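You operate a simulated robot arm through the tools that you are given. There is no shell and no other tool.

You are at the controls of a simulated robot arm. One attempt, no reset.

## Task
Feed 20 caps into the small white bin at the cap feeder.
Fine: tray out, bin in its pocket, tray in, set the cap dial, push the pad once, tray out again; other bins stay empty.

It is judged by the outcome, as a careful person would: the job done as asked, and still so three seconds after it is handed in. It fails if anything else is knocked over, pushed out of place, dropped, spilled or broken. Lids that push on must go on centred and level and be pressed home; caps that screw on are set level and turned clockwise until they are tight.

## Robot
A 7-joint arm with a two-finger parallel gripper, fixed in place. Base frame: the origin is at the foot of the arm, x ahead of it, y to its left, z up; the work surface is at about z = 706. Units: mm, degrees, N and s.
With the tool pointing down near the work surface it reaches from about 100 to 660 mm from the base axis. Its first joint turns from -66.0 to 66.0 degrees. Payload 1.57 kg.
The tool frame sits at the grasp point between the pads (the TCP): z along the fingers, y along the line on which they close. The tips reach 30 mm beyond it. Largest opening 80 mm; finger width 17, thickness 12; the body of the gripper, 40 by 82 mm, starts 80 mm behind the TCP.
Orientation is told as [roll, pitch, yaw] about the base's x, y, z axes, in that order, counted from this pose: with the fingers straight down and closing along the base's y, the tool's x points along the base's -x, its y along +y and its z along -z.

## Interface
- The arm moves only by the tool jog_arm. Its argument "series" is text: rows parted by semicolons, each of 7 numbers parted by spaces: the turn, a rotation vector about the base's x, y, z in degrees, then the shift along the base's x, y, z in mm, then the gripper command, from -1 (shut) to 1 (fully open), values between in proportion. In form: rx ry rz tx ty tz gripper; .... A call has 1 to 20 rows; each row is the pose to reach, as a shift and turn from the pose commanded when the call began. A row lasts 0.2 s, in which the tool goes at most 50 mm and 8.6 degrees; a call with a longer step from one row to the next is refused whole, and so is a gripper value outside its range. Where a pose cannot be reached the arm comes as near as it can. A force on the tool above 40 N (or 10 N above the force at the start of the call, whichever is more), or a blocked arm, ends the call early, and 0.2 s more pass. Each finger travels about 72 mm/s and halts on what it meets, pressing with about 40 N; the grip force reading is that of the motor and also rises with nothing between the fingers. The clock runs only during rows and for 0.2 s after the last one: add rows that repeat a pose to give the fingers time. The reply holds the time, the measured pose of the TCP, the force on the tool along the base axes, the opening and the grip force, in the units named above and with some noise, with the torque about the TCP (base axes, N m) and any sound that the robot's microphone picked up, and new pictures: "views" is both (left out), scene, wrist or none.
- Cameras (640 x 400 px; columns grow to the right, rows downward): "scene" is fixed at [45.3, 427.6, 1419.7]; the picture's right is [-0.84, -0.55, 0.00], its down [-0.34, 0.52, -0.78] and it looks along [0.43, -0.65, -0.63] (base axes); focal length 352 px, centre (320, 200). "wrist" rides on the gripper at [72, -7, -122] in the tool frame; the picture's right is [0.09, 1.00, 0.00], its down [-0.84, 0.08, -0.54] and it looks along [-0.54, 0.05, 0.84] (tool axes); focal length 238 px, centre (320, 200). There is no depth. A picture from a camera that has moved, and an enlarged one, comes with that camera's place and axes in the base frame and with its lens.
- close_up(camera, box): a new picture of the part [left, top, right, bottom] of that camera's present view, enlarged. The clock stands still meanwhile.
- hand_in(): hands the job in; it is judged then, once.

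Nothing tells you positions but the pictures and the camera data. Unless the task says otherwise, let go and move clear before handing in.

The tools are called after "Emit:" by a JSON object that holds its "method" and its "body". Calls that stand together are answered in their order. jog_arm: Moves the arm, as the interface text tells. Its arguments: {"type":"object","properties":{"series":{"type":"string"},"views":{"type":"string","enum":["both","scene","wrist","none"]}},"required":["series"]} The other tools are called the same way: close_up (camera, box) takes an enlarged picture of a part of a camera's view; hand_in () hands the job in.

At the start:

```text
clock: 0.0
eef_pos: [337.6, -173.0, 1063.9]
tcp_rot: [0.0, 0.0, 0.0]
contact_force: [0.0, 0.1, -0.3]
ft_torque: [-0.05, -0.02, -0.01]
opening: 79.8
grip_force: 0.0
```

scene: 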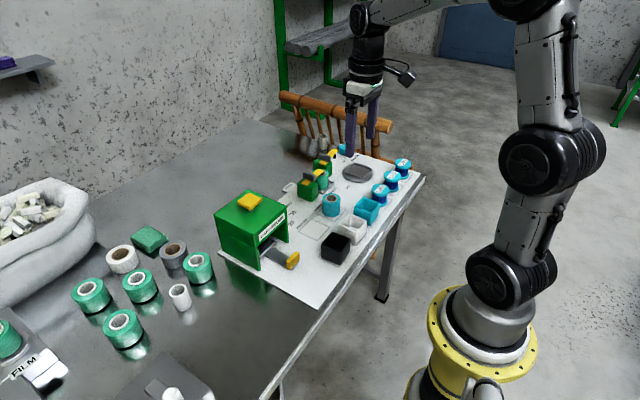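
wrist: 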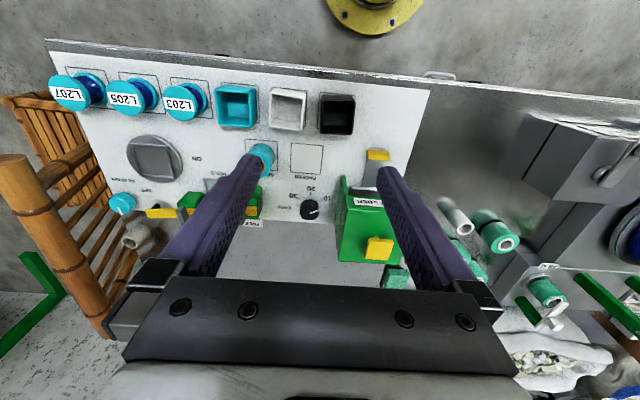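

I see a white panel on the bench with a green cap feeder, bins in teal, white and black, a dial and other devices. I'll look closer before moving.

Emit:
{"method": "close_up", "body": {"camera": "scene", "box": [200, 140, 430, 300]}}

Emit:
{"method": "close_up", "body": {"camera": "wrist", "box": [180, 70, 440, 270]}}

Emit:
{"method": "close_up", "body": {"camera": "scene", "box": [205, 180, 305, 280]}}

Emit:
{"method": "close_up", "body": {"camera": "wrist", "box": [260, 130, 420, 240]}}

```text
2.50 times, centred on (315, 220) of scene
camera zoom: at [45.3, 427.6, 1419.7], right [-0.84, -0.55, 0.0], down [-0.34, 0.52, -0.78], along [0.43, -0.65, -0.63], focal length 880 px, centre (332, 150)
```

zoom: 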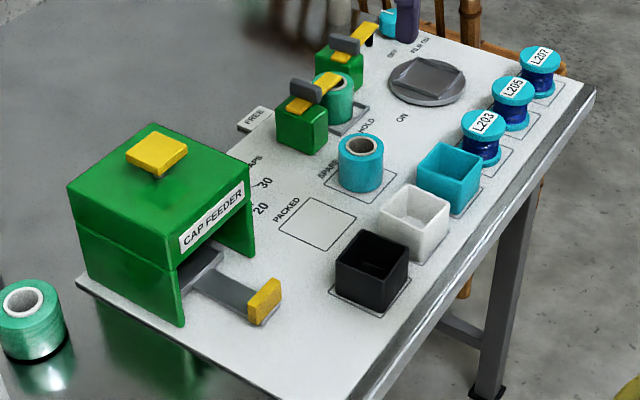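

```text
2.00 times, centred on (310, 170) of wrist
camera zoom: at [265.5, -180.8, 1185.3], right [-0.09, 1.0, 0.0], down [0.84, 0.08, 0.54], along [0.54, 0.05, -0.84], focal length 477 px, centre (340, 260)
```

zoom: 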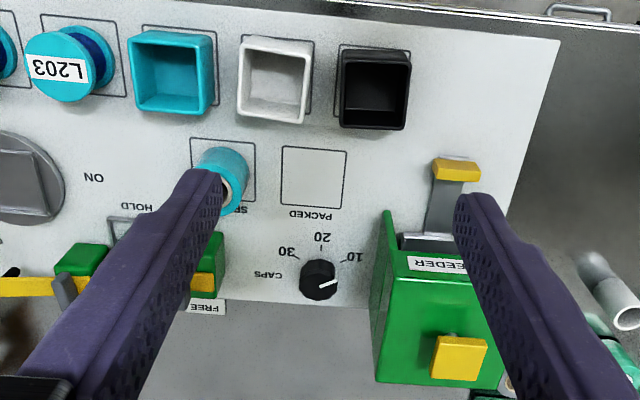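

```text
4.00 times, centred on (255, 230) of scene
camera zoom: at [45.3, 427.6, 1419.7], right [-0.84, -0.55, 0.0], down [-0.34, 0.52, -0.78], along [0.43, -0.65, -0.63], focal length 1408 px, centre (580, 80)
```

zoom: 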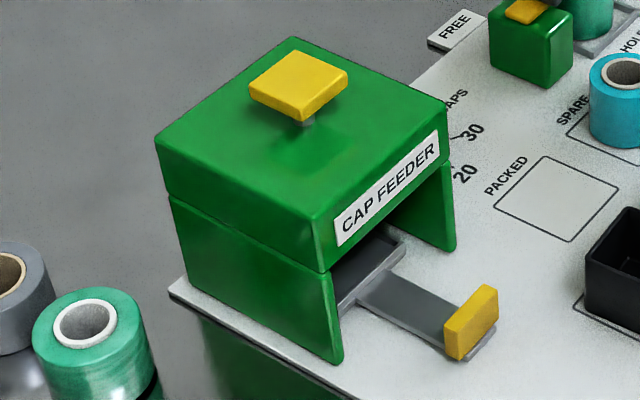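

```text
3.64 times, centred on (340, 185) of wrist
camera zoom: at [265.5, -180.8, 1185.3], right [-0.09, 1.0, 0.0], down [0.84, 0.08, 0.54], along [0.54, 0.05, -0.84], focal length 867 px, centre (247, 254)
```

zoom: 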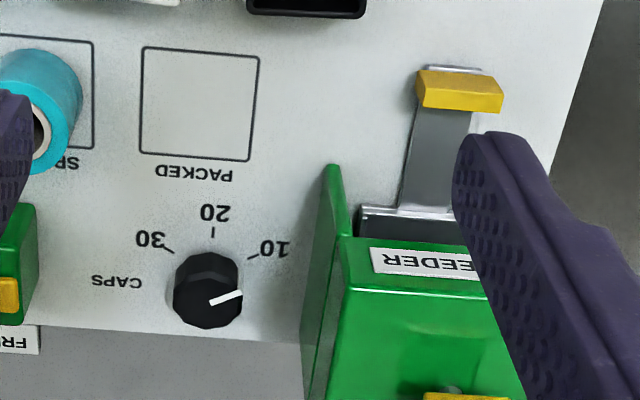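

The cap dial stands at 10. By triangulation, the tray handle is at about (442, -42, 723), the pad at (564, -43, 869), the dial at (597, -176) and the white bin at (370, -232). Next I move over the tray handle for a better look.

Emit:
{"method": "jog_arm", "body": {"series": "0 0 0 17 22 -24 1;0 0 0 34 44 -48 1;0 0 0 51 66 -72 1;0 0 0 68 87 -96 1;0 0 0 85 109 -120 1;0 0 0 102 131 -134 1;0 0 0 102 131 -134 1"}}

```text
clock: 1.6
eef_pos: [438.9, -39.3, 929.3]
tcp_rot: [0.0, 0.1, -0.1]
contact_force: [-0.4, 0.7, -0.2]
ft_torque: [0.04, -0.06, 0.02]
opening: 80.1
grip_force: 0.0
camera wrist: at [367.6, -47.1, 1051.0], right [-0.09, 1.0, 0.0], down [0.84, 0.08, 0.54], along [0.54, 0.05, -0.84], focal length 238 px, centre (320, 200)
```

scene: 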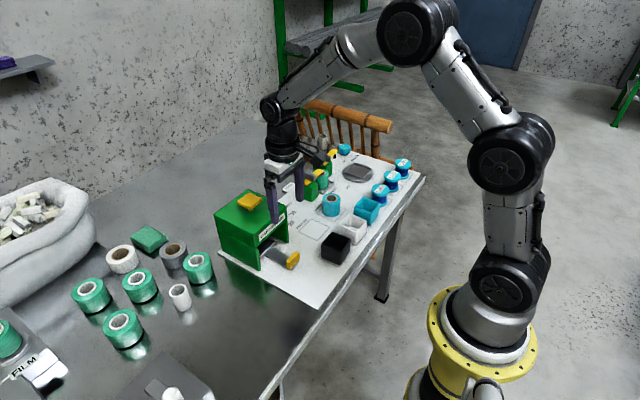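
wrist: 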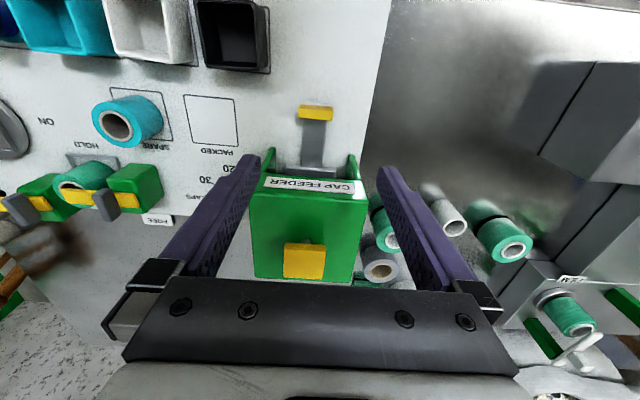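

Emit:
{"method": "close_up", "body": {"camera": "wrist", "box": [230, 80, 390, 290]}}

Emit:
{"method": "close_up", "body": {"camera": "scene", "box": [205, 180, 305, 280]}}

```text
1.90 times, centred on (310, 185) of wrist
camera zoom: at [367.6, -47.1, 1051.0], right [-0.09, 1.0, 0.0], down [0.84, 0.08, 0.54], along [0.54, 0.05, -0.84], focal length 454 px, centre (339, 229)
```

zoom: 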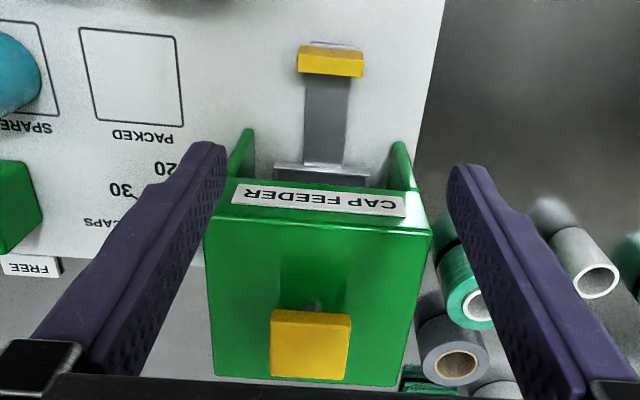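

```text
4.00 times, centred on (255, 230) of scene
camera zoom: at [45.3, 427.6, 1419.7], right [-0.84, -0.55, 0.0], down [-0.34, 0.52, -0.78], along [0.43, -0.65, -0.63], focal length 1408 px, centre (580, 80)
```

zoom: 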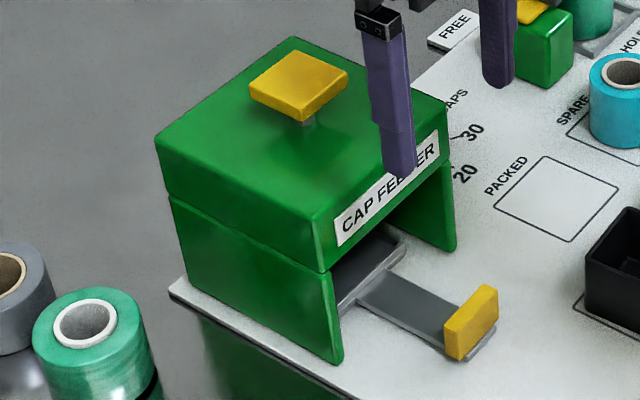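

The handle is centred at about (444, -46, 722) and is about 45 mm wide in y. The feeder front is at x≈500 and the tray slides along x. I lower towards the handle with the fingers open on either side of it.

Emit:
{"method": "jog_arm", "body": {"series": "0 0 0 4 -5 -40 1;0 0 0 4 -5 -80 1;0 0 0 4 -5 -120 1;0 0 0 4 -5 -120 1;0 0 0 4 -5 -120 1"}}

```text
clock: 2.8
eef_pos: [445.2, -47.7, 808.4]
tcp_rot: [0.0, 0.0, 0.0]
contact_force: [-0.1, 0.0, -1.2]
ft_torque: [0.02, 0.02, -0.01]
opening: 80.1
grip_force: 0.1
camera wrist: at [372.3, -55.2, 931.1], right [-0.09, 1.0, 0.0], down [0.84, 0.08, 0.54], along [0.54, 0.05, -0.84], focal length 238 px, centre (320, 200)
```

scene: 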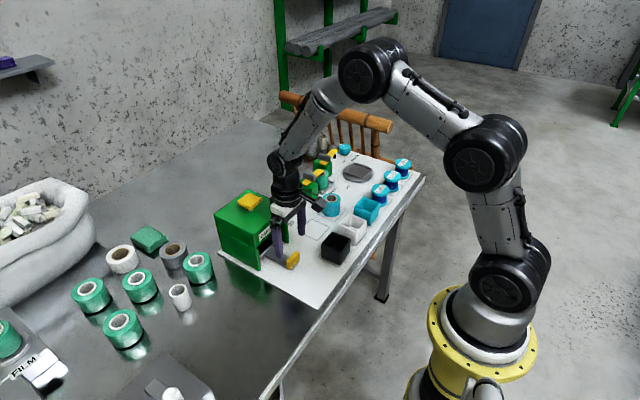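
wrist: 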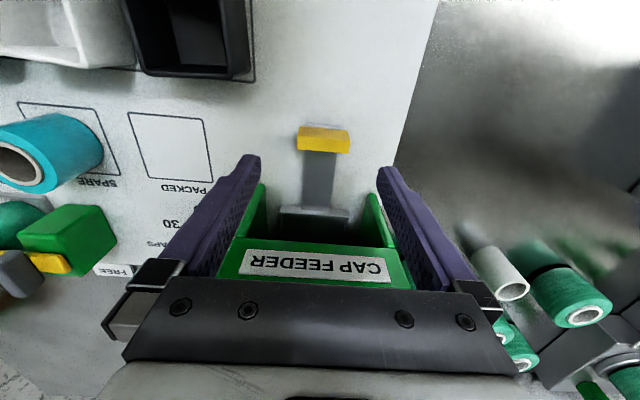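

Emit:
{"method": "close_up", "body": {"camera": "wrist", "box": [260, 100, 390, 230]}}

Emit:
{"method": "close_up", "body": {"camera": "scene", "box": [240, 180, 340, 280]}}

```text
3.08 times, centred on (325, 165) of wrist
camera zoom: at [372.3, -55.2, 931.1], right [-0.09, 1.0, 0.0], down [0.84, 0.08, 0.54], along [0.54, 0.05, -0.84], focal length 733 px, centre (305, 308)
```

zoom: 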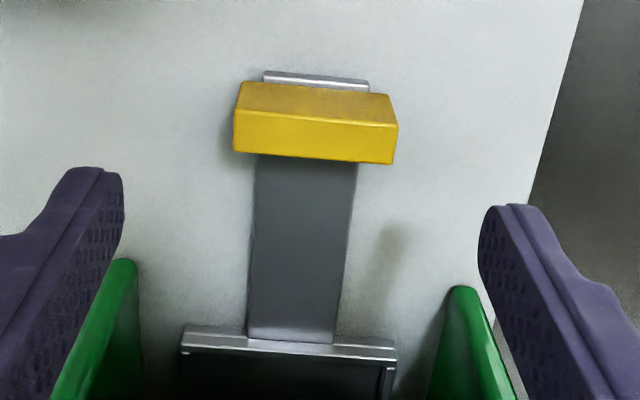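

```text
4.00 times, centred on (290, 230) of scene
camera zoom: at [45.3, 427.6, 1419.7], right [-0.84, -0.55, 0.0], down [-0.34, 0.52, -0.78], along [0.43, -0.65, -0.63], focal length 1408 px, centre (440, 80)
```

zoom: 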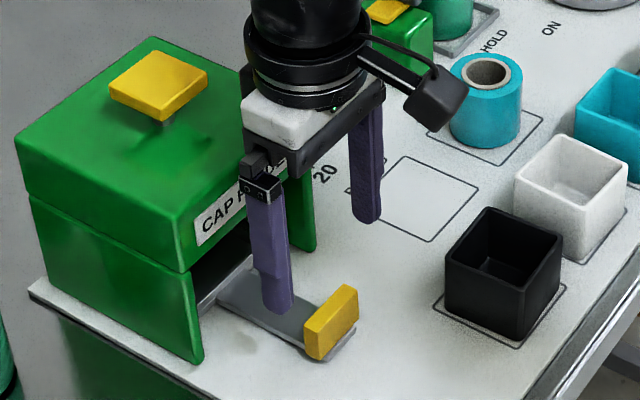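

The handle top is centred at about (441, -46). I descend and grip it.

Emit:
{"method": "jog_arm", "body": {"series": "0 0 0 -3 1.5 -30 1;0 0 0 -3 1.5 -55 1;0 0 0 -3 1.5 -65 1;0 0 0 -3 1.5 -65 1;0 0 0 -3 1.5 -65 0.4;0 0 0 -3 1.5 -65 0;0 0 0 -3 1.5 -65 0;0 0 0 -3 1.5 -65 0"}}

```text
clock: 4.6
eef_pos: [441.1, -45.6, 743.4]
tcp_rot: [0.1, 0.0, 0.0]
contact_force: [0.5, 6.6, -2.2]
ft_torque: [0.03, -0.06, -0.02]
opening: 45.7
grip_force: 3.6
camera wrist: at [369.3, -53.5, 866.3], right [-0.09, 1.0, 0.0], down [0.84, 0.08, 0.54], along [0.54, 0.05, -0.84], focal length 238 px, centre (320, 200)
```

scene: 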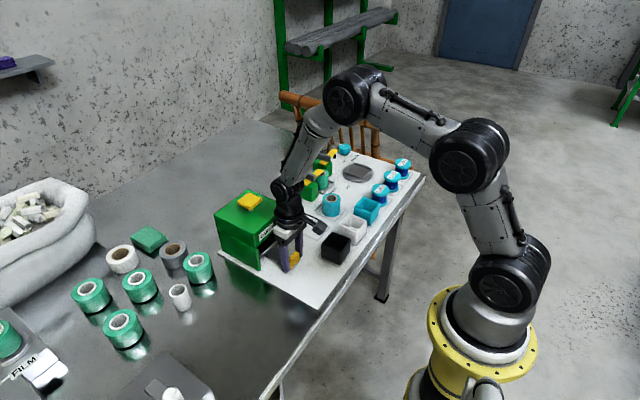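
wrist: 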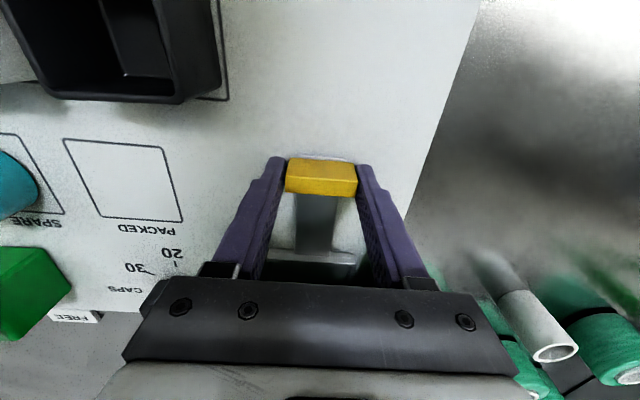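

The fingers hold the handle at 45.7 mm opening. I pull the tray slowly towards -x.

Emit:
{"method": "jog_arm", "body": {"series": "0 0 0 0 0 0 -0.5;0 0 0 0 0 0 -0.5;0 0 0 -8 0 0 -0.5;0 0 0 -16 0 0 -0.5;0 0 0 -24 0 0 -0.5;0 0 0 -32 0 0 -0.5;0 0 0 -40 0 0 -0.5;0 0 0 -48 0 0 -0.5;0 0 0 -56 0 0 -0.5;0 0 0 -60 0 0 -0.5;0 0 0 -60 0 0 -0.5"}}

```text
clock: 7.0
eef_pos: [380.4, -44.4, 744.3]
tcp_rot: [-0.1, 0.0, 0.1]
contact_force: [-0.3, 25.9, -1.2]
ft_torque: [0.37, -0.7, -0.02]
opening: 43.8
grip_force: 45.2
camera wrist: at [307.8, -52.8, 866.2], right [-0.09, 1.0, 0.0], down [0.84, 0.08, 0.54], along [0.54, 0.05, -0.84], focal length 238 px, centre (320, 200)
```

scene: 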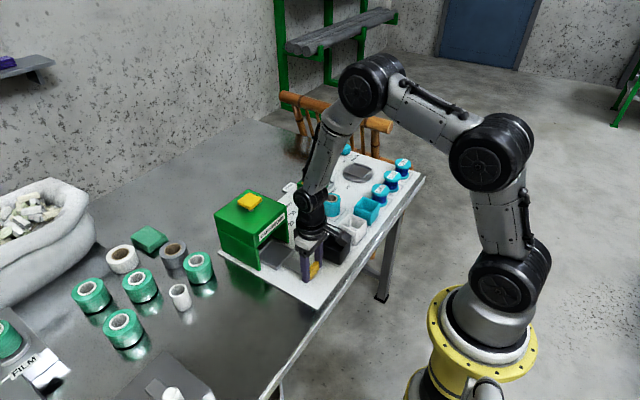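
wrist: 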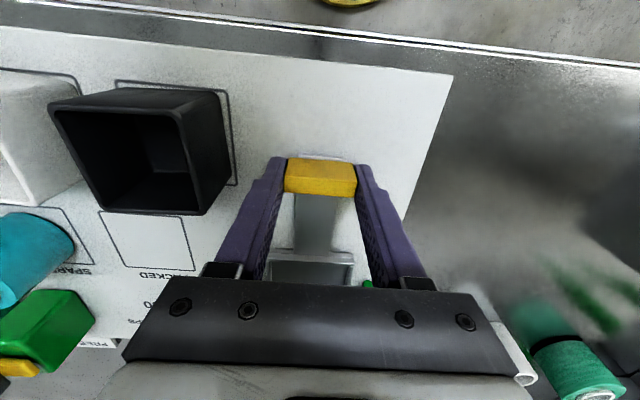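

The tray moved 60 mm without resistance. I'll relax the sideways load a little and keep pulling until it meets its stop.

Emit:
{"method": "jog_arm", "body": {"series": "0 0 0 0 2 0 -0.2;0 0 0 -5 2 0 -0.2;0 0 0 -10 2 0 -0.2;0 0 0 -15 2 0 -0.2;0 0 0 -20 2 0 -0.2;0 0 0 -25 2 0 -0.2;0 0 0 -30 2 0 -0.2;0 0 0 -30 2 0 -0.2"}}

```text
clock: 8.8
eef_pos: [350.0, -45.8, 743.8]
tcp_rot: [-0.1, 0.1, -0.1]
contact_force: [-0.4, -34.8, -7.6]
ft_torque: [-0.66, 0.08, 0.26]
opening: 43.7
grip_force: 44.8
camera wrist: at [278.0, -52.6, 866.2], right [-0.09, 1.0, 0.0], down [0.84, 0.08, 0.54], along [0.54, 0.05, -0.84], focal length 238 px, centre (320, 200)
```

scene: 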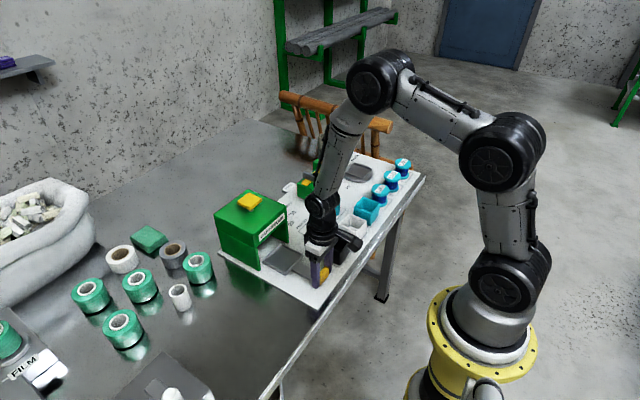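
wrist: 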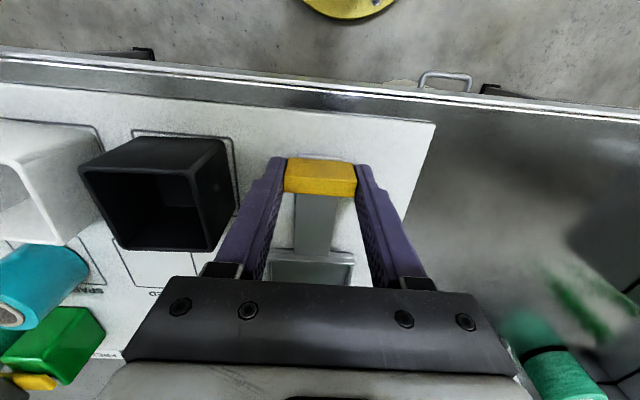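

Emit:
{"method": "jog_arm", "body": {"series": "0 0 0 0 -1.1 0 -0.1;0 0 0 0 -1.1 0 -0.1", "views": "none"}}

Emit:
{"method": "close_up", "body": {"camera": "scene", "box": [210, 190, 370, 290]}}

```text
clock: 9.4
eef_pos: [350.6, -44.1, 742.6]
tcp_rot: [0.0, 0.0, -0.2]
contact_force: [-1.2, -28.0, -4.3]
ft_torque: [-0.4, -0.17, -0.03]
opening: 43.9
grip_force: 44.4
```

```text
4.00 times, centred on (290, 240) of scene
camera zoom: at [45.3, 427.0, 1419.9], right [-0.84, -0.55, 0.0], down [-0.34, 0.52, -0.78], along [0.43, -0.65, -0.63], focal length 1408 px, centre (440, 40)
```

zoom: 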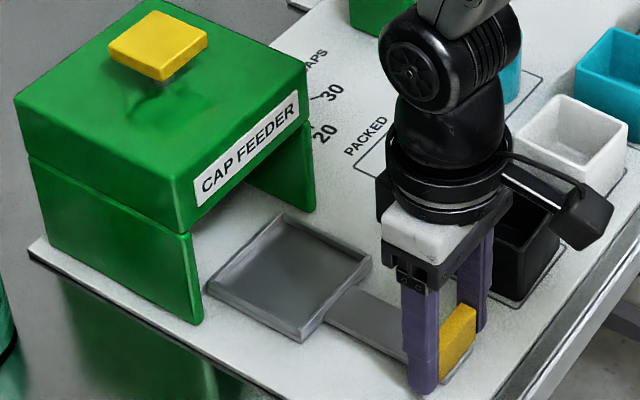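

The pocket is nearly clear of the feeder. I pull a bit further to find the stop.

Emit:
{"method": "jog_arm", "body": {"series": "0 0 0 -4 0 0 -0.1;0 0 0 -8 0 0 -0.1;0 0 0 -12 0 0 -0.1;0 0 0 -16 0 0 -0.1;0 0 0 -20 0 0 -0.1;0 0 0 -20 0 0 -0.1"}}

Emit:
{"method": "close_up", "body": {"camera": "scene", "box": [210, 190, 370, 290]}}

```text
clock: 10.8
eef_pos: [331.5, -45.5, 742.5]
tcp_rot: [0.0, -0.1, 0.0]
contact_force: [0.2, -18.0, -13.3]
ft_torque: [-0.26, -1.1, -0.16]
opening: 43.5
grip_force: 45.2
camera wrist: at [258.5, -52.8, 866.3], right [-0.09, 1.0, 0.0], down [0.84, 0.08, 0.54], along [0.54, 0.05, -0.84], focal length 238 px, centre (320, 200)
```

scene: 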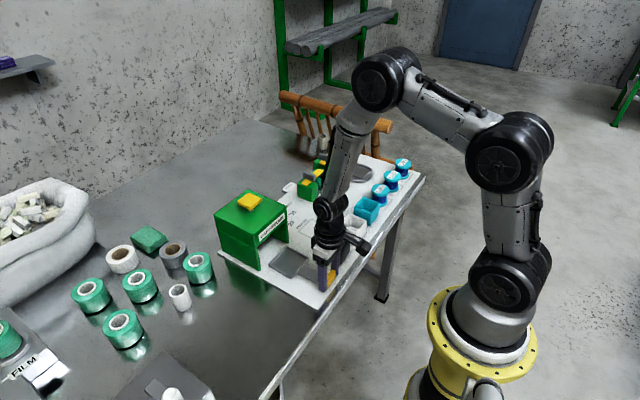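
wrist: 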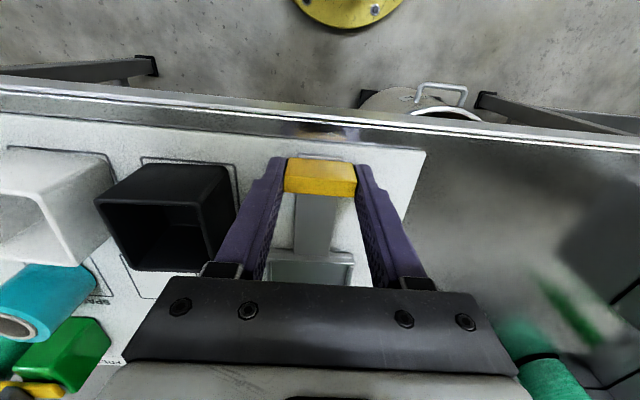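

```text
4.00 times, centred on (290, 240) of scene
camera zoom: at [45.4, 427.2, 1419.8], right [-0.84, -0.55, 0.0], down [-0.34, 0.52, -0.78], along [0.43, -0.65, -0.63], focal length 1408 px, centre (440, 40)
```

zoom: 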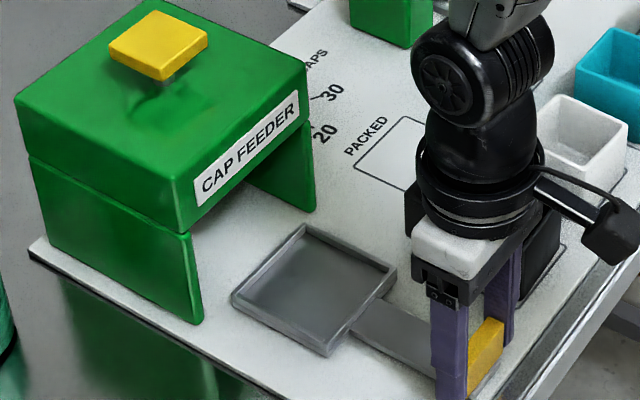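

Emit:
{"method": "jog_arm", "body": {"series": "0 0 0 -3 0 0 -0.1;0 0 0 -6 0 0 -0.1;0 0 0 -9 0 0 -0.1;0 0 0 -9 0 0 -0.1"}}

Emit:
{"method": "close_up", "body": {"camera": "scene", "box": [210, 190, 370, 290]}}

```text
clock: 11.8
eef_pos: [321.4, -45.1, 743.4]
tcp_rot: [0.0, 0.0, 0.0]
contact_force: [-1.3, -30.0, 2.3]
ft_torque: [-0.54, 1.3, 0.25]
opening: 43.5
grip_force: 45.2
camera wrist: at [249.6, -52.8, 866.3], right [-0.09, 1.0, 0.0], down [0.84, 0.08, 0.54], along [0.54, 0.05, -0.84], focal length 238 px, centre (320, 200)
```

scene: 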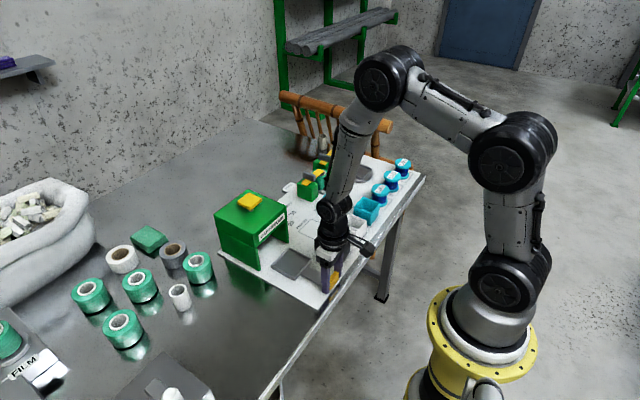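
wrist: 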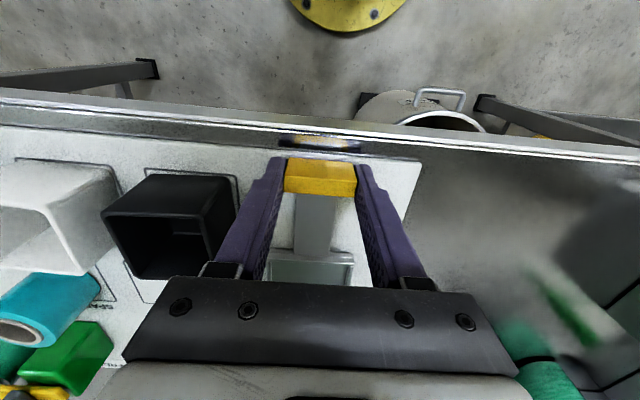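

```text
4.00 times, centred on (290, 240) of scene
camera zoom: at [45.3, 427.0, 1419.9], right [-0.84, -0.55, 0.0], down [-0.34, 0.52, -0.78], along [0.43, -0.65, -0.63], focal length 1408 px, centre (440, 40)
```

zoom: 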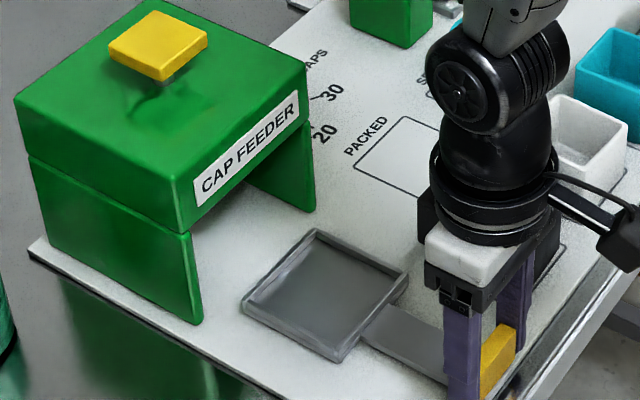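

Emit:
{"method": "jog_arm", "body": {"series": "0 0 0 -2 0 0 -0.1;0 0 0 -4 0 0 -0.1;0 0 0 -6 0 0 -0.1;0 0 0 -8 0 0 -0.1"}}

Emit:
{"method": "close_up", "body": {"camera": "scene", "box": [210, 190, 370, 290]}}

```text
clock: 12.8
eef_pos: [314.1, -45.2, 743.5]
tcp_rot: [0.0, -0.1, 0.0]
contact_force: [0.3, -27.9, 3.3]
ft_torque: [-0.45, 0.06, 0.04]
opening: 43.5
grip_force: 44.8
camera wrist: at [241.6, -52.7, 866.1], right [-0.09, 1.0, 0.0], down [0.84, 0.08, 0.54], along [0.54, 0.05, -0.84], focal length 238 px, centre (320, 200)
```

scene: 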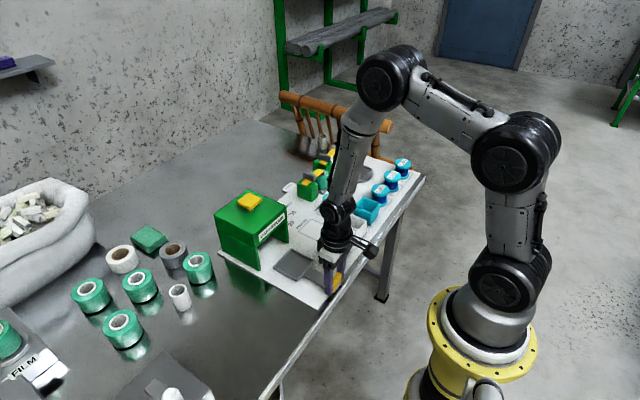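
wrist: 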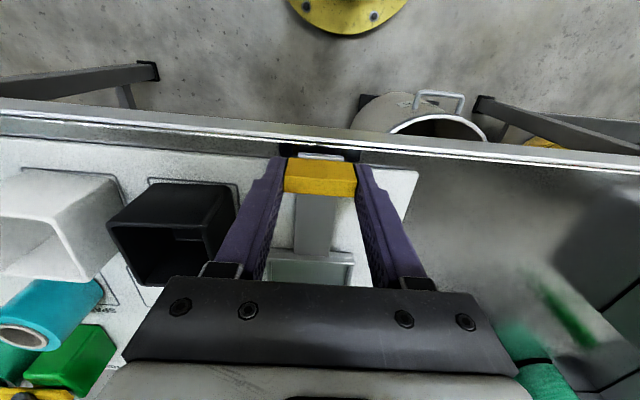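

```text
4.00 times, centred on (290, 240) of scene
camera zoom: at [45.3, 427.0, 1419.9], right [-0.84, -0.55, 0.0], down [-0.34, 0.52, -0.78], along [0.43, -0.65, -0.63], focal length 1408 px, centre (440, 40)
```

zoom: 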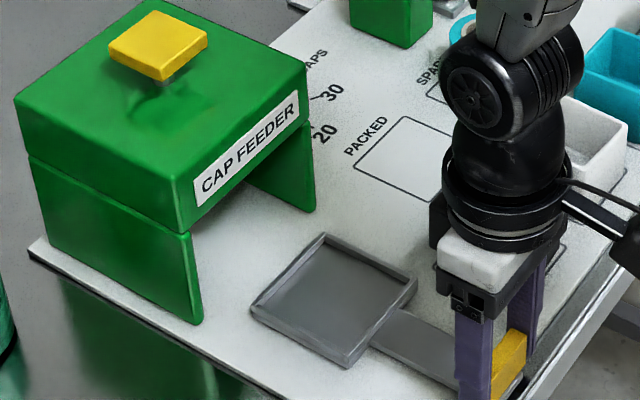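

The tray is 128 mm out and the pocket is well clear of the feeder. I release the handle, rise, and go look at the white bin.

Emit:
{"method": "jog_arm", "body": {"series": "0 0 0 0 0 0 0.3;0 0 0 0 0 0 0.7;0 0 0 0 0 0 0.7;0 0 0 0 0 40 0.7;0 0 0 0 0 80 0.7;0 0 0 0 0 120 1;0 0 0 0 0 160 1;0 0 0 0 0 190 1;0 0 0 0 0 190 1"}}

Emit:
{"method": "close_up", "body": {"camera": "wrist", "box": [160, 80, 460, 290]}}

```text
clock: 14.8
eef_pos: [311.4, -43.0, 932.6]
tcp_rot: [0.0, 0.0, -0.1]
contact_force: [1.7, 0.6, 0.6]
ft_torque: [0.03, -0.02, -0.01]
opening: 80.0
grip_force: 0.1
camera wrist: at [239.8, -51.0, 1055.1], right [-0.09, 1.0, 0.0], down [0.84, 0.08, 0.54], along [0.54, 0.05, -0.84], focal length 238 px, centre (320, 200)
```

scene: 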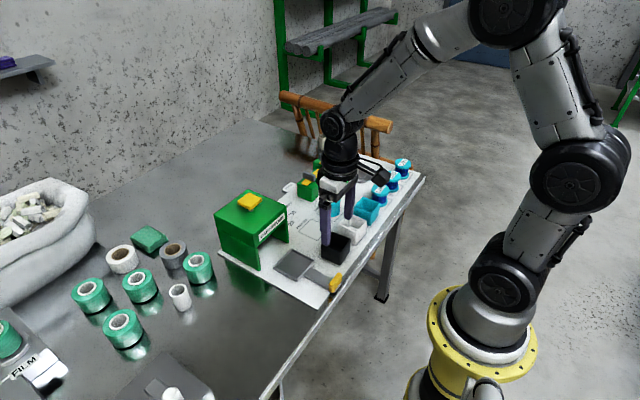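
wrist: 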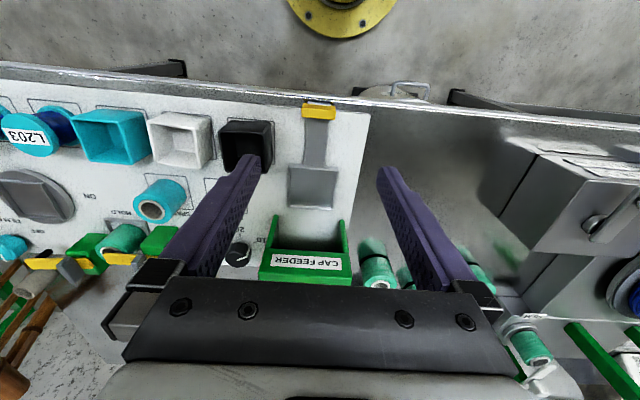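

```text
1.90 times, centred on (310, 185) of wrist
camera zoom: at [239.8, -51.0, 1055.1], right [-0.09, 1.0, 0.0], down [0.84, 0.08, 0.54], along [0.54, 0.05, -0.84], focal length 454 px, centre (339, 229)
```

zoom: 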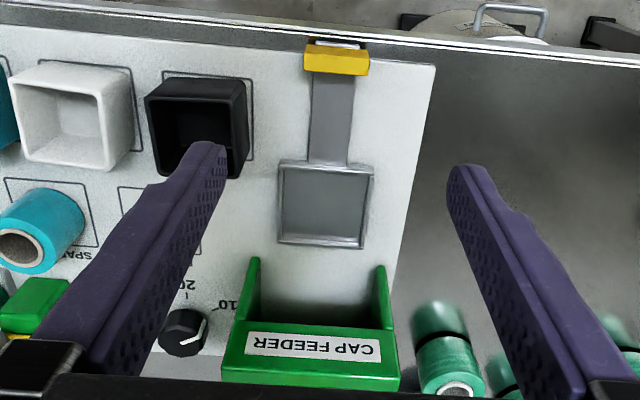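

The pocket centre is at about (437, -45). I now go over the white bin at about (370, -233) to measure it from above.

Emit:
{"method": "jog_arm", "body": {"series": "0 0 0 11 -38 0 1;0 0 0 22 -75 0 1;0 0 0 34 -113 0 1;0 0 0 45 -150 0 1;0 0 0 56 -188 0 1;0 0 0 56 -188 0 1;0 0 0 56 -188 0 1"}}

Emit:
{"method": "close_up", "body": {"camera": "wrist", "box": [200, 50, 440, 210]}}

Emit:
{"method": "close_up", "body": {"camera": "scene", "box": [270, 190, 400, 290]}}

```text
clock: 16.4
eef_pos: [367.7, -233.4, 933.7]
tcp_rot: [0.1, 0.0, 0.0]
contact_force: [-0.3, -0.1, 0.9]
ft_torque: [-0.02, -0.05, 0.0]
opening: 80.0
grip_force: 0.2
camera wrist: at [295.0, -241.7, 1055.8], right [-0.09, 1.0, 0.0], down [0.84, 0.08, 0.54], along [0.54, 0.05, -0.84], focal length 238 px, centre (320, 200)
```

scene: 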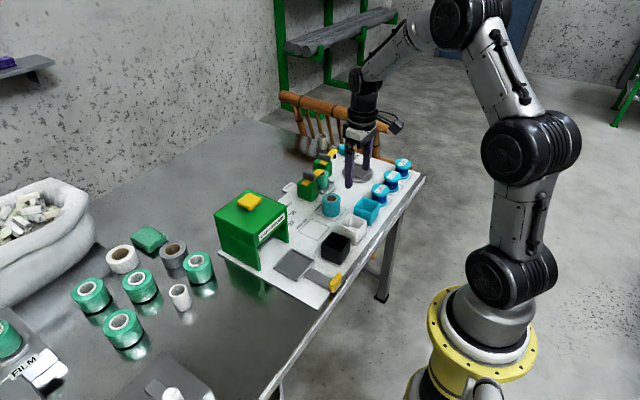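
wrist: 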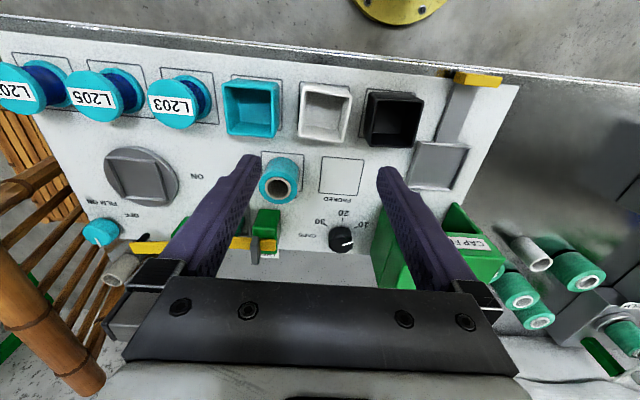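

```text
2.50 times, centred on (320, 130) of wrist
camera zoom: at [295.0, -241.7, 1055.8], right [-0.09, 1.0, 0.0], down [0.84, 0.08, 0.54], along [0.54, 0.05, -0.84], focal length 596 px, centre (320, 375)
```

zoom: 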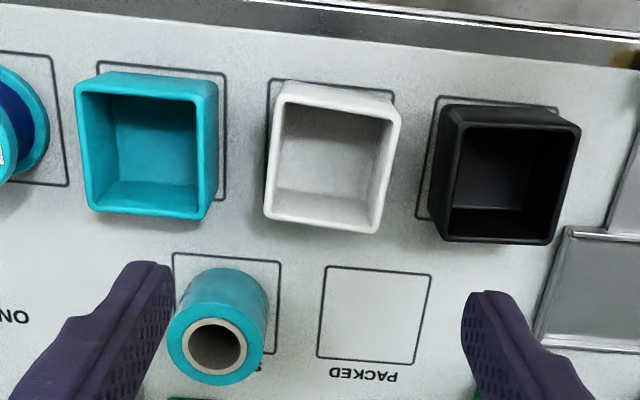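

```text
4.00 times, centred on (335, 240) of scene
camera zoom: at [45.3, 427.5, 1419.7], right [-0.84, -0.55, 0.0], down [-0.34, 0.52, -0.78], along [0.43, -0.65, -0.63], focal length 1408 px, centre (260, 40)
```

zoom: 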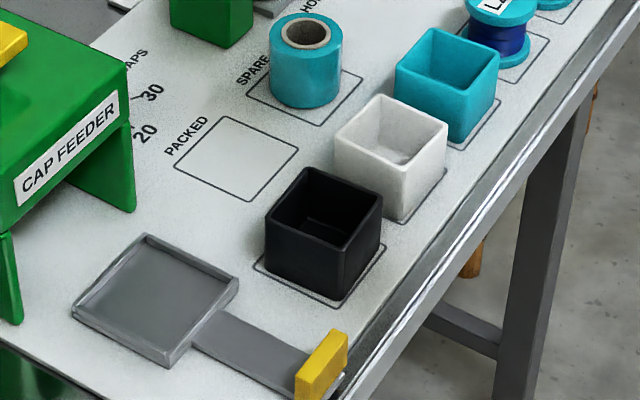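

Emit:
{"method": "close_up", "body": {"camera": "wrist", "box": [285, 70, 375, 155]}}

Emit:
{"method": "close_up", "body": {"camera": "scene", "box": [325, 205, 385, 255]}}

```text
4.71 times, centred on (330, 112) of wrist
camera zoom: at [295.0, -241.7, 1055.8], right [-0.09, 1.0, 0.0], down [0.84, 0.08, 0.54], along [0.54, 0.05, -0.84], focal length 1122 px, centre (273, 612)
```

zoom: 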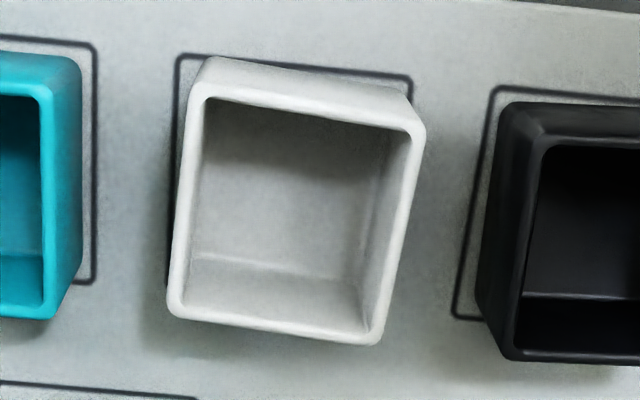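

```text
8.00 times, centred on (355, 230) of scene
camera zoom: at [45.3, 427.5, 1419.7], right [-0.84, -0.55, 0.0], down [-0.34, 0.52, -0.78], along [0.43, -0.65, -0.63], focal length 2816 px, centre (40, -40)
```

zoom: 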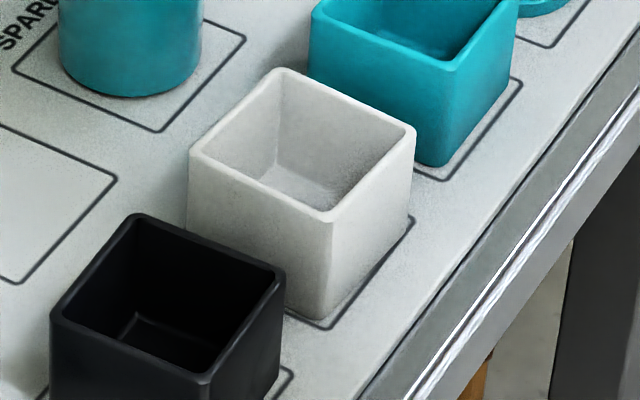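

The white bin's rim is at z≈752 and 58 mm wide, centred at about (368, -231) and yawed by -2.6°. The neighbouring bins are some 35 mm away on each side. I come down above it with matching yaw and check.

Emit:
{"method": "jog_arm", "body": {"series": "0 0 -1.3 -0.5 1 -40 1;0 0 -2.6 -1 1.6 -80 1;0 0 -2.6 -1 1.6 -115 1;0 0 -2.6 -1 1.6 -130 1;0 0 -2.6 -1 1.6 -130 1;0 0 -2.6 -1 1.6 -130 1"}}

Emit:
{"method": "close_up", "body": {"camera": "wrist", "box": [200, 60, 440, 240]}}

Emit:
{"method": "close_up", "body": {"camera": "scene", "box": [310, 180, 410, 260]}}

```text
clock: 17.8
eef_pos: [367.3, -230.0, 803.1]
tcp_rot: [0.0, 0.0, -2.7]
contact_force: [-0.4, -0.3, 0.2]
ft_torque: [0.05, 0.02, 0.03]
opening: 80.1
grip_force: 0.1
camera wrist: at [295.5, -234.9, 925.0], right [-0.05, 1.0, 0.0], down [0.84, 0.04, 0.54], along [0.54, 0.03, -0.84], focal length 238 px, centre (320, 200)
```

scene: 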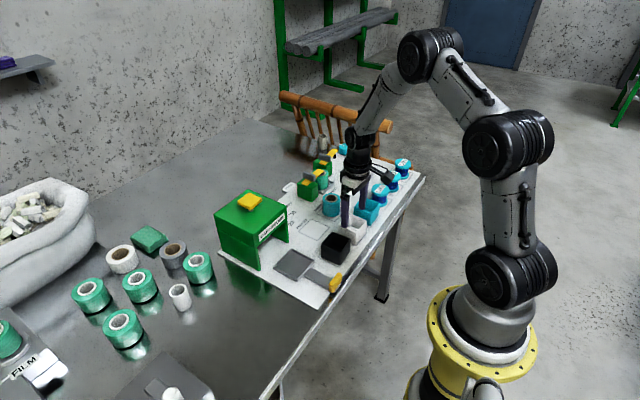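
wrist: 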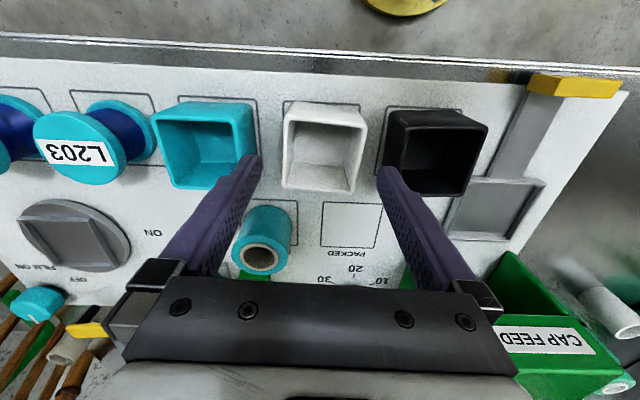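

```text
2.22 times, centred on (320, 150) of wrist
camera zoom: at [295.5, -234.9, 925.0], right [-0.05, 1.0, 0.0], down [0.84, 0.04, 0.54], along [0.54, 0.03, -0.84], focal length 530 px, centre (320, 311)
```

zoom: 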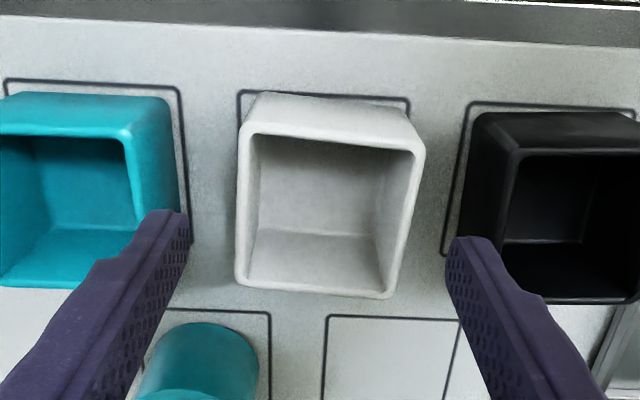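

```text
5.00 times, centred on (360, 220) of scene
camera zoom: at [45.3, 427.6, 1419.7], right [-0.84, -0.55, 0.0], down [-0.34, 0.52, -0.78], along [0.43, -0.65, -0.63], focal length 1760 px, centre (120, 100)
```

zoom: 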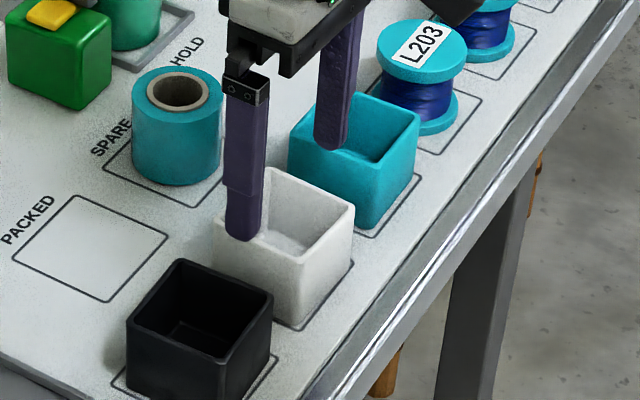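

The bin sits centred between the fingers to within a couple of mm. I descend and grip it gently.

Emit:
{"method": "jog_arm", "body": {"series": "0 0 0 1 0 -20 1;0 0 0 1 0 -40 1;0 0 0 1 0 -49 1;0 0 0 1 0 -49 1;0 0 0 1 0 -49 0.7;0 0 0 1 0 -49 0.5;0 0 0 1 0 -49 0.4;0 0 0 1 0 -49 0.3;0 0 0 1 0 -49 0.3"}}

Emit:
{"method": "close_up", "body": {"camera": "wrist", "box": [200, 60, 440, 240]}}

```text
clock: 19.8
eef_pos: [368.3, -231.5, 753.9]
tcp_rot: [0.1, -0.1, -2.5]
contact_force: [-0.5, -0.1, 0.0]
ft_torque: [0.01, -0.04, -0.04]
opening: 58.9
grip_force: 39.5
camera wrist: at [296.2, -235.8, 876.3], right [-0.05, 1.0, 0.0], down [0.84, 0.04, 0.54], along [0.54, 0.03, -0.84], focal length 238 px, centre (320, 200)
```

scene: 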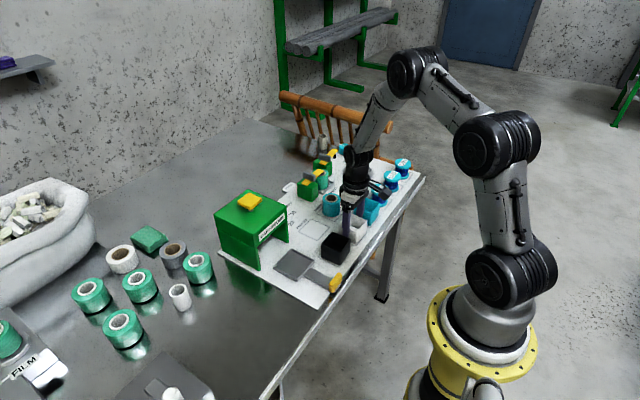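
wrist: 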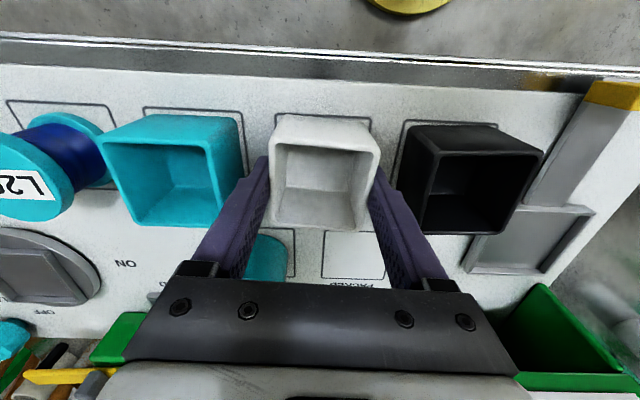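

```text
2.22 times, centred on (320, 150) of wrist
camera zoom: at [296.2, -235.8, 876.3], right [-0.05, 1.0, 0.0], down [0.84, 0.04, 0.54], along [0.54, 0.03, -0.84], focal length 530 px, centre (320, 311)
```

zoom: 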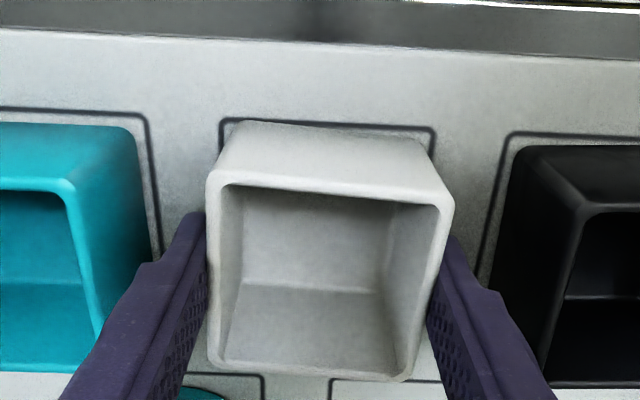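

The bin is held at 58.9 mm, with its centre about 1.5 mm beyond the TCP in x. I lift it straight up and check the grip.

Emit:
{"method": "jog_arm", "body": {"series": "0 0 0 0 0 5 0.2;0 0 0 0 0 15 0.2;0 0 0 0 0 35 0.2;0 0 0 0 0 60 0.2;0 0 0 0 0 85 0.2;0 0 0 0 0 100 0.2;0 0 0 0 0 100 0.2"}}

Emit:
{"method": "close_up", "body": {"camera": "scene", "box": [310, 160, 410, 260]}}

```text
clock: 21.4
eef_pos: [368.5, -229.7, 853.2]
tcp_rot: [0.1, 0.1, -2.6]
contact_force: [0.2, -0.2, 0.3]
ft_torque: [0.02, 0.0, 0.01]
opening: 47.8
grip_force: 0.1
camera wrist: at [297.4, -234.5, 976.7], right [-0.05, 1.0, 0.0], down [0.84, 0.04, 0.54], along [0.54, 0.03, -0.84], focal length 238 px, centre (320, 200)
```

scene: 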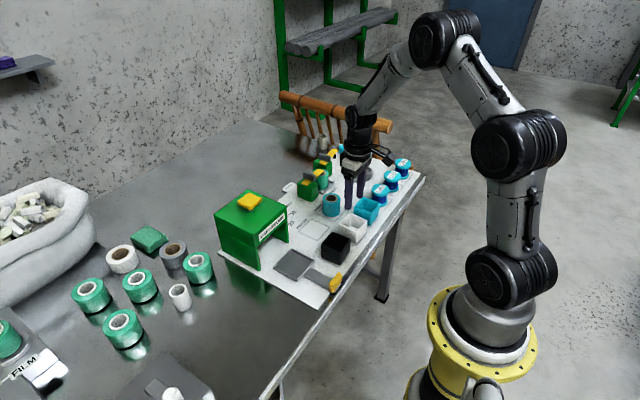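
wrist: 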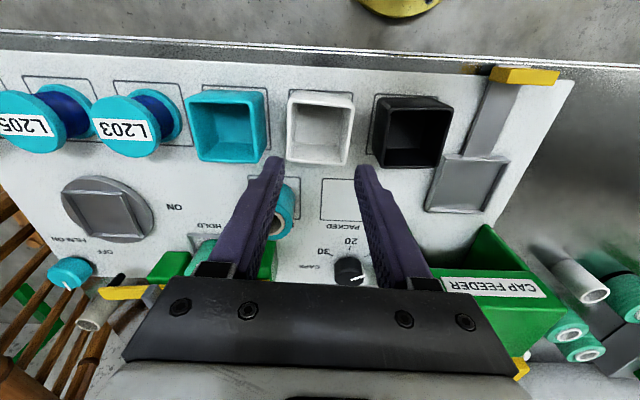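

```text
4.00 times, centred on (360, 210) of scene
camera zoom: at [45.3, 427.6, 1419.7], right [-0.84, -0.55, 0.0], down [-0.34, 0.52, -0.78], along [0.43, -0.65, -0.63], focal length 1408 px, centre (160, 160)
```

zoom: 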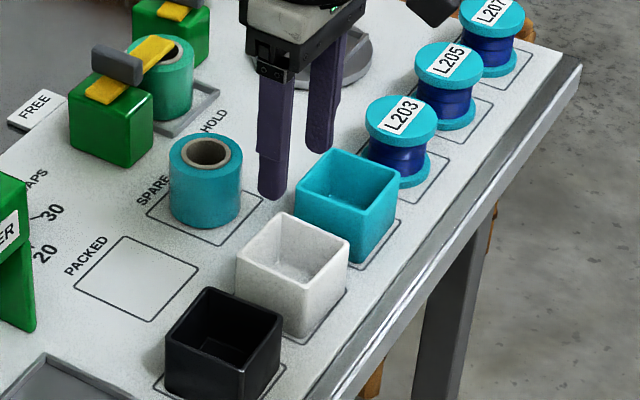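

The bin did not come up: the fingers slipped off it. I check where the bin stands now.

Emit:
{"method": "close_up", "body": {"camera": "wrist", "box": [270, 70, 380, 180]}}

Emit:
{"method": "close_up", "body": {"camera": "scene", "box": [325, 205, 385, 255]}}

```text
3.64 times, centred on (325, 125) of wrist
camera zoom: at [297.4, -234.5, 976.7], right [-0.05, 1.0, 0.0], down [0.84, 0.04, 0.54], along [0.54, 0.03, -0.84], focal length 867 px, centre (302, 473)
```

zoom: 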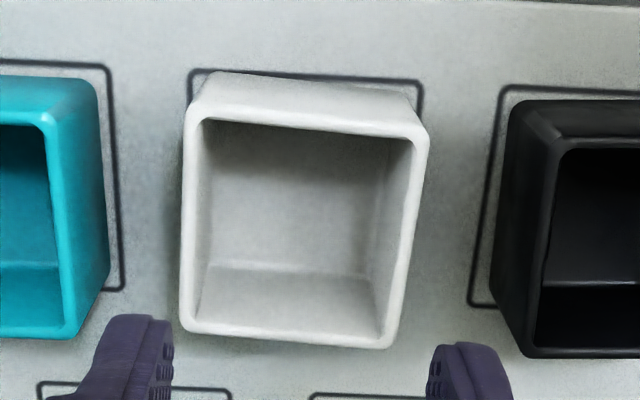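

```text
8.00 times, centred on (355, 230) of scene
camera zoom: at [45.3, 427.6, 1419.7], right [-0.84, -0.55, 0.0], down [-0.34, 0.52, -0.78], along [0.43, -0.65, -0.63], focal length 2816 px, centre (40, -40)
```

zoom: 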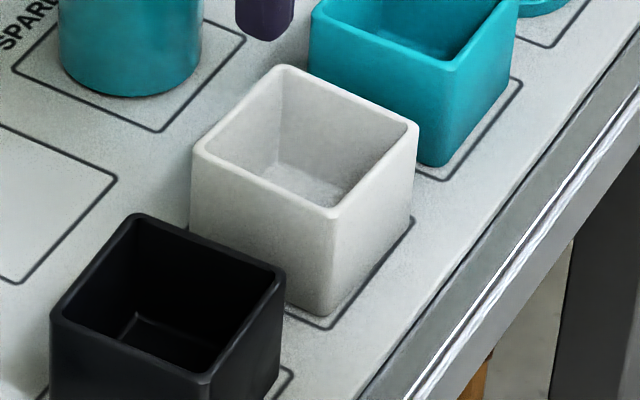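

The bin barely moved. I'll grip again slightly lower with full closing force and lift very slowly, watching the force.

Emit:
{"method": "jog_arm", "body": {"series": "0 0 0 0 0 0 1;0 0 0 0 0 0 1;0 0 0 0 -0.5 -40 1;0 0 0 0 -0.5 -80 1;0 0 0 0 -0.5 -100 1;0 0 0 0 -0.5 -107 1;0 0 0 0 -0.5 -107 1;0 0 0 0 -0.5 -107 0.5;0 0 0 0 -0.5 -107 0;0 0 0 0 -0.5 -107 -1;0 0 0 0 -0.5 -107 -1;0 0 0 0 -0.5 -107 -1", "views": "wrist"}}

Emit:
{"method": "jog_arm", "body": {"series": "0 0 0 0 0 1 -1;0 0 0 0 0 2 -1;0 0 0 0 0 3 -1;0 0 0 0 0 4 -1"}}

Emit:
{"method": "close_up", "body": {"camera": "scene", "box": [310, 180, 410, 260]}}

```text
clock: 24.0
eef_pos: [369.7, -231.2, 746.7]
tcp_rot: [0.0, 0.1, -2.7]
contact_force: [0.3, -0.3, -0.4]
ft_torque: [0.01, -0.03, 0.02]
opening: 59.0
grip_force: 40.1
camera wrist: at [297.0, -235.7, 870.2], right [-0.05, 1.0, 0.0], down [0.84, 0.04, 0.54], along [0.54, 0.03, -0.84], focal length 238 px, centre (320, 200)
```

wrist: 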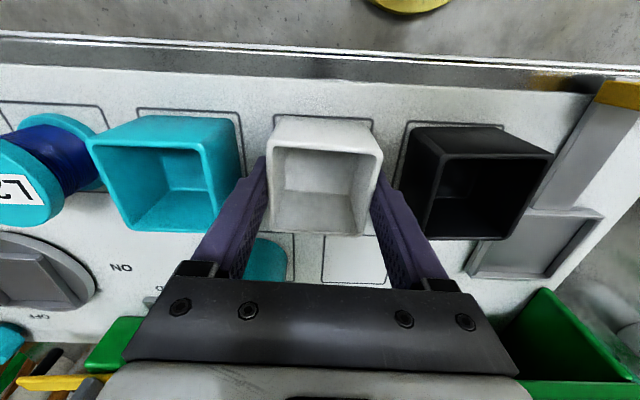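

```text
clock: 25.0
eef_pos: [369.6, -232.5, 751.7]
tcp_rot: [0.0, 0.0, -2.6]
contact_force: [-0.1, 0.0, -0.6]
ft_torque: [0.0, -0.02, -0.01]
opening: 59.2
grip_force: 40.1
camera wrist: at [297.1, -236.3, 874.2], right [-0.05, 1.0, 0.0], down [0.84, 0.04, 0.54], along [0.54, 0.03, -0.84], focal length 238 px, centre (320, 200)
```

scene: 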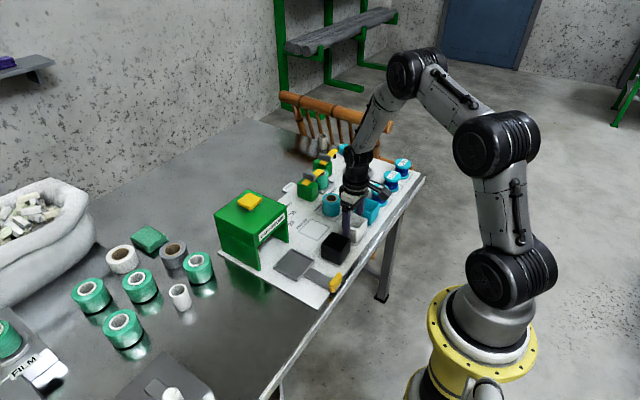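
wrist: 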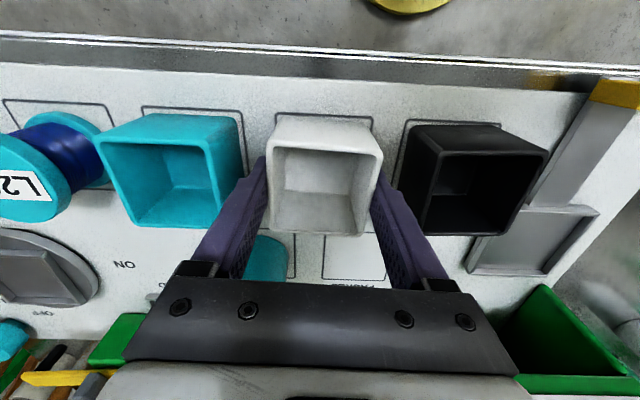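

```text
5.00 times, centred on (360, 220) of scene
camera zoom: at [45.3, 427.6, 1419.7], right [-0.84, -0.55, 0.0], down [-0.34, 0.52, -0.78], along [0.43, -0.65, -0.63], focal length 1760 px, centre (120, 100)
```

zoom: 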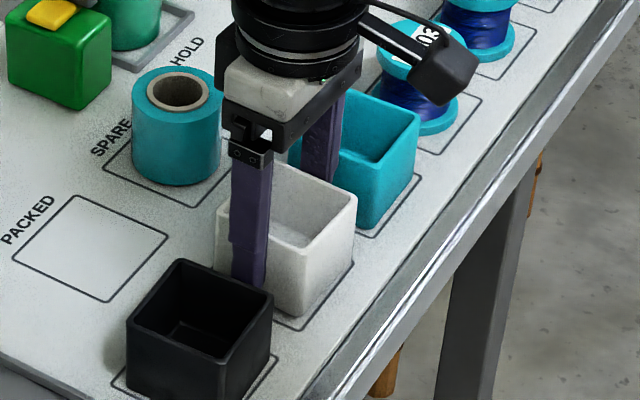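

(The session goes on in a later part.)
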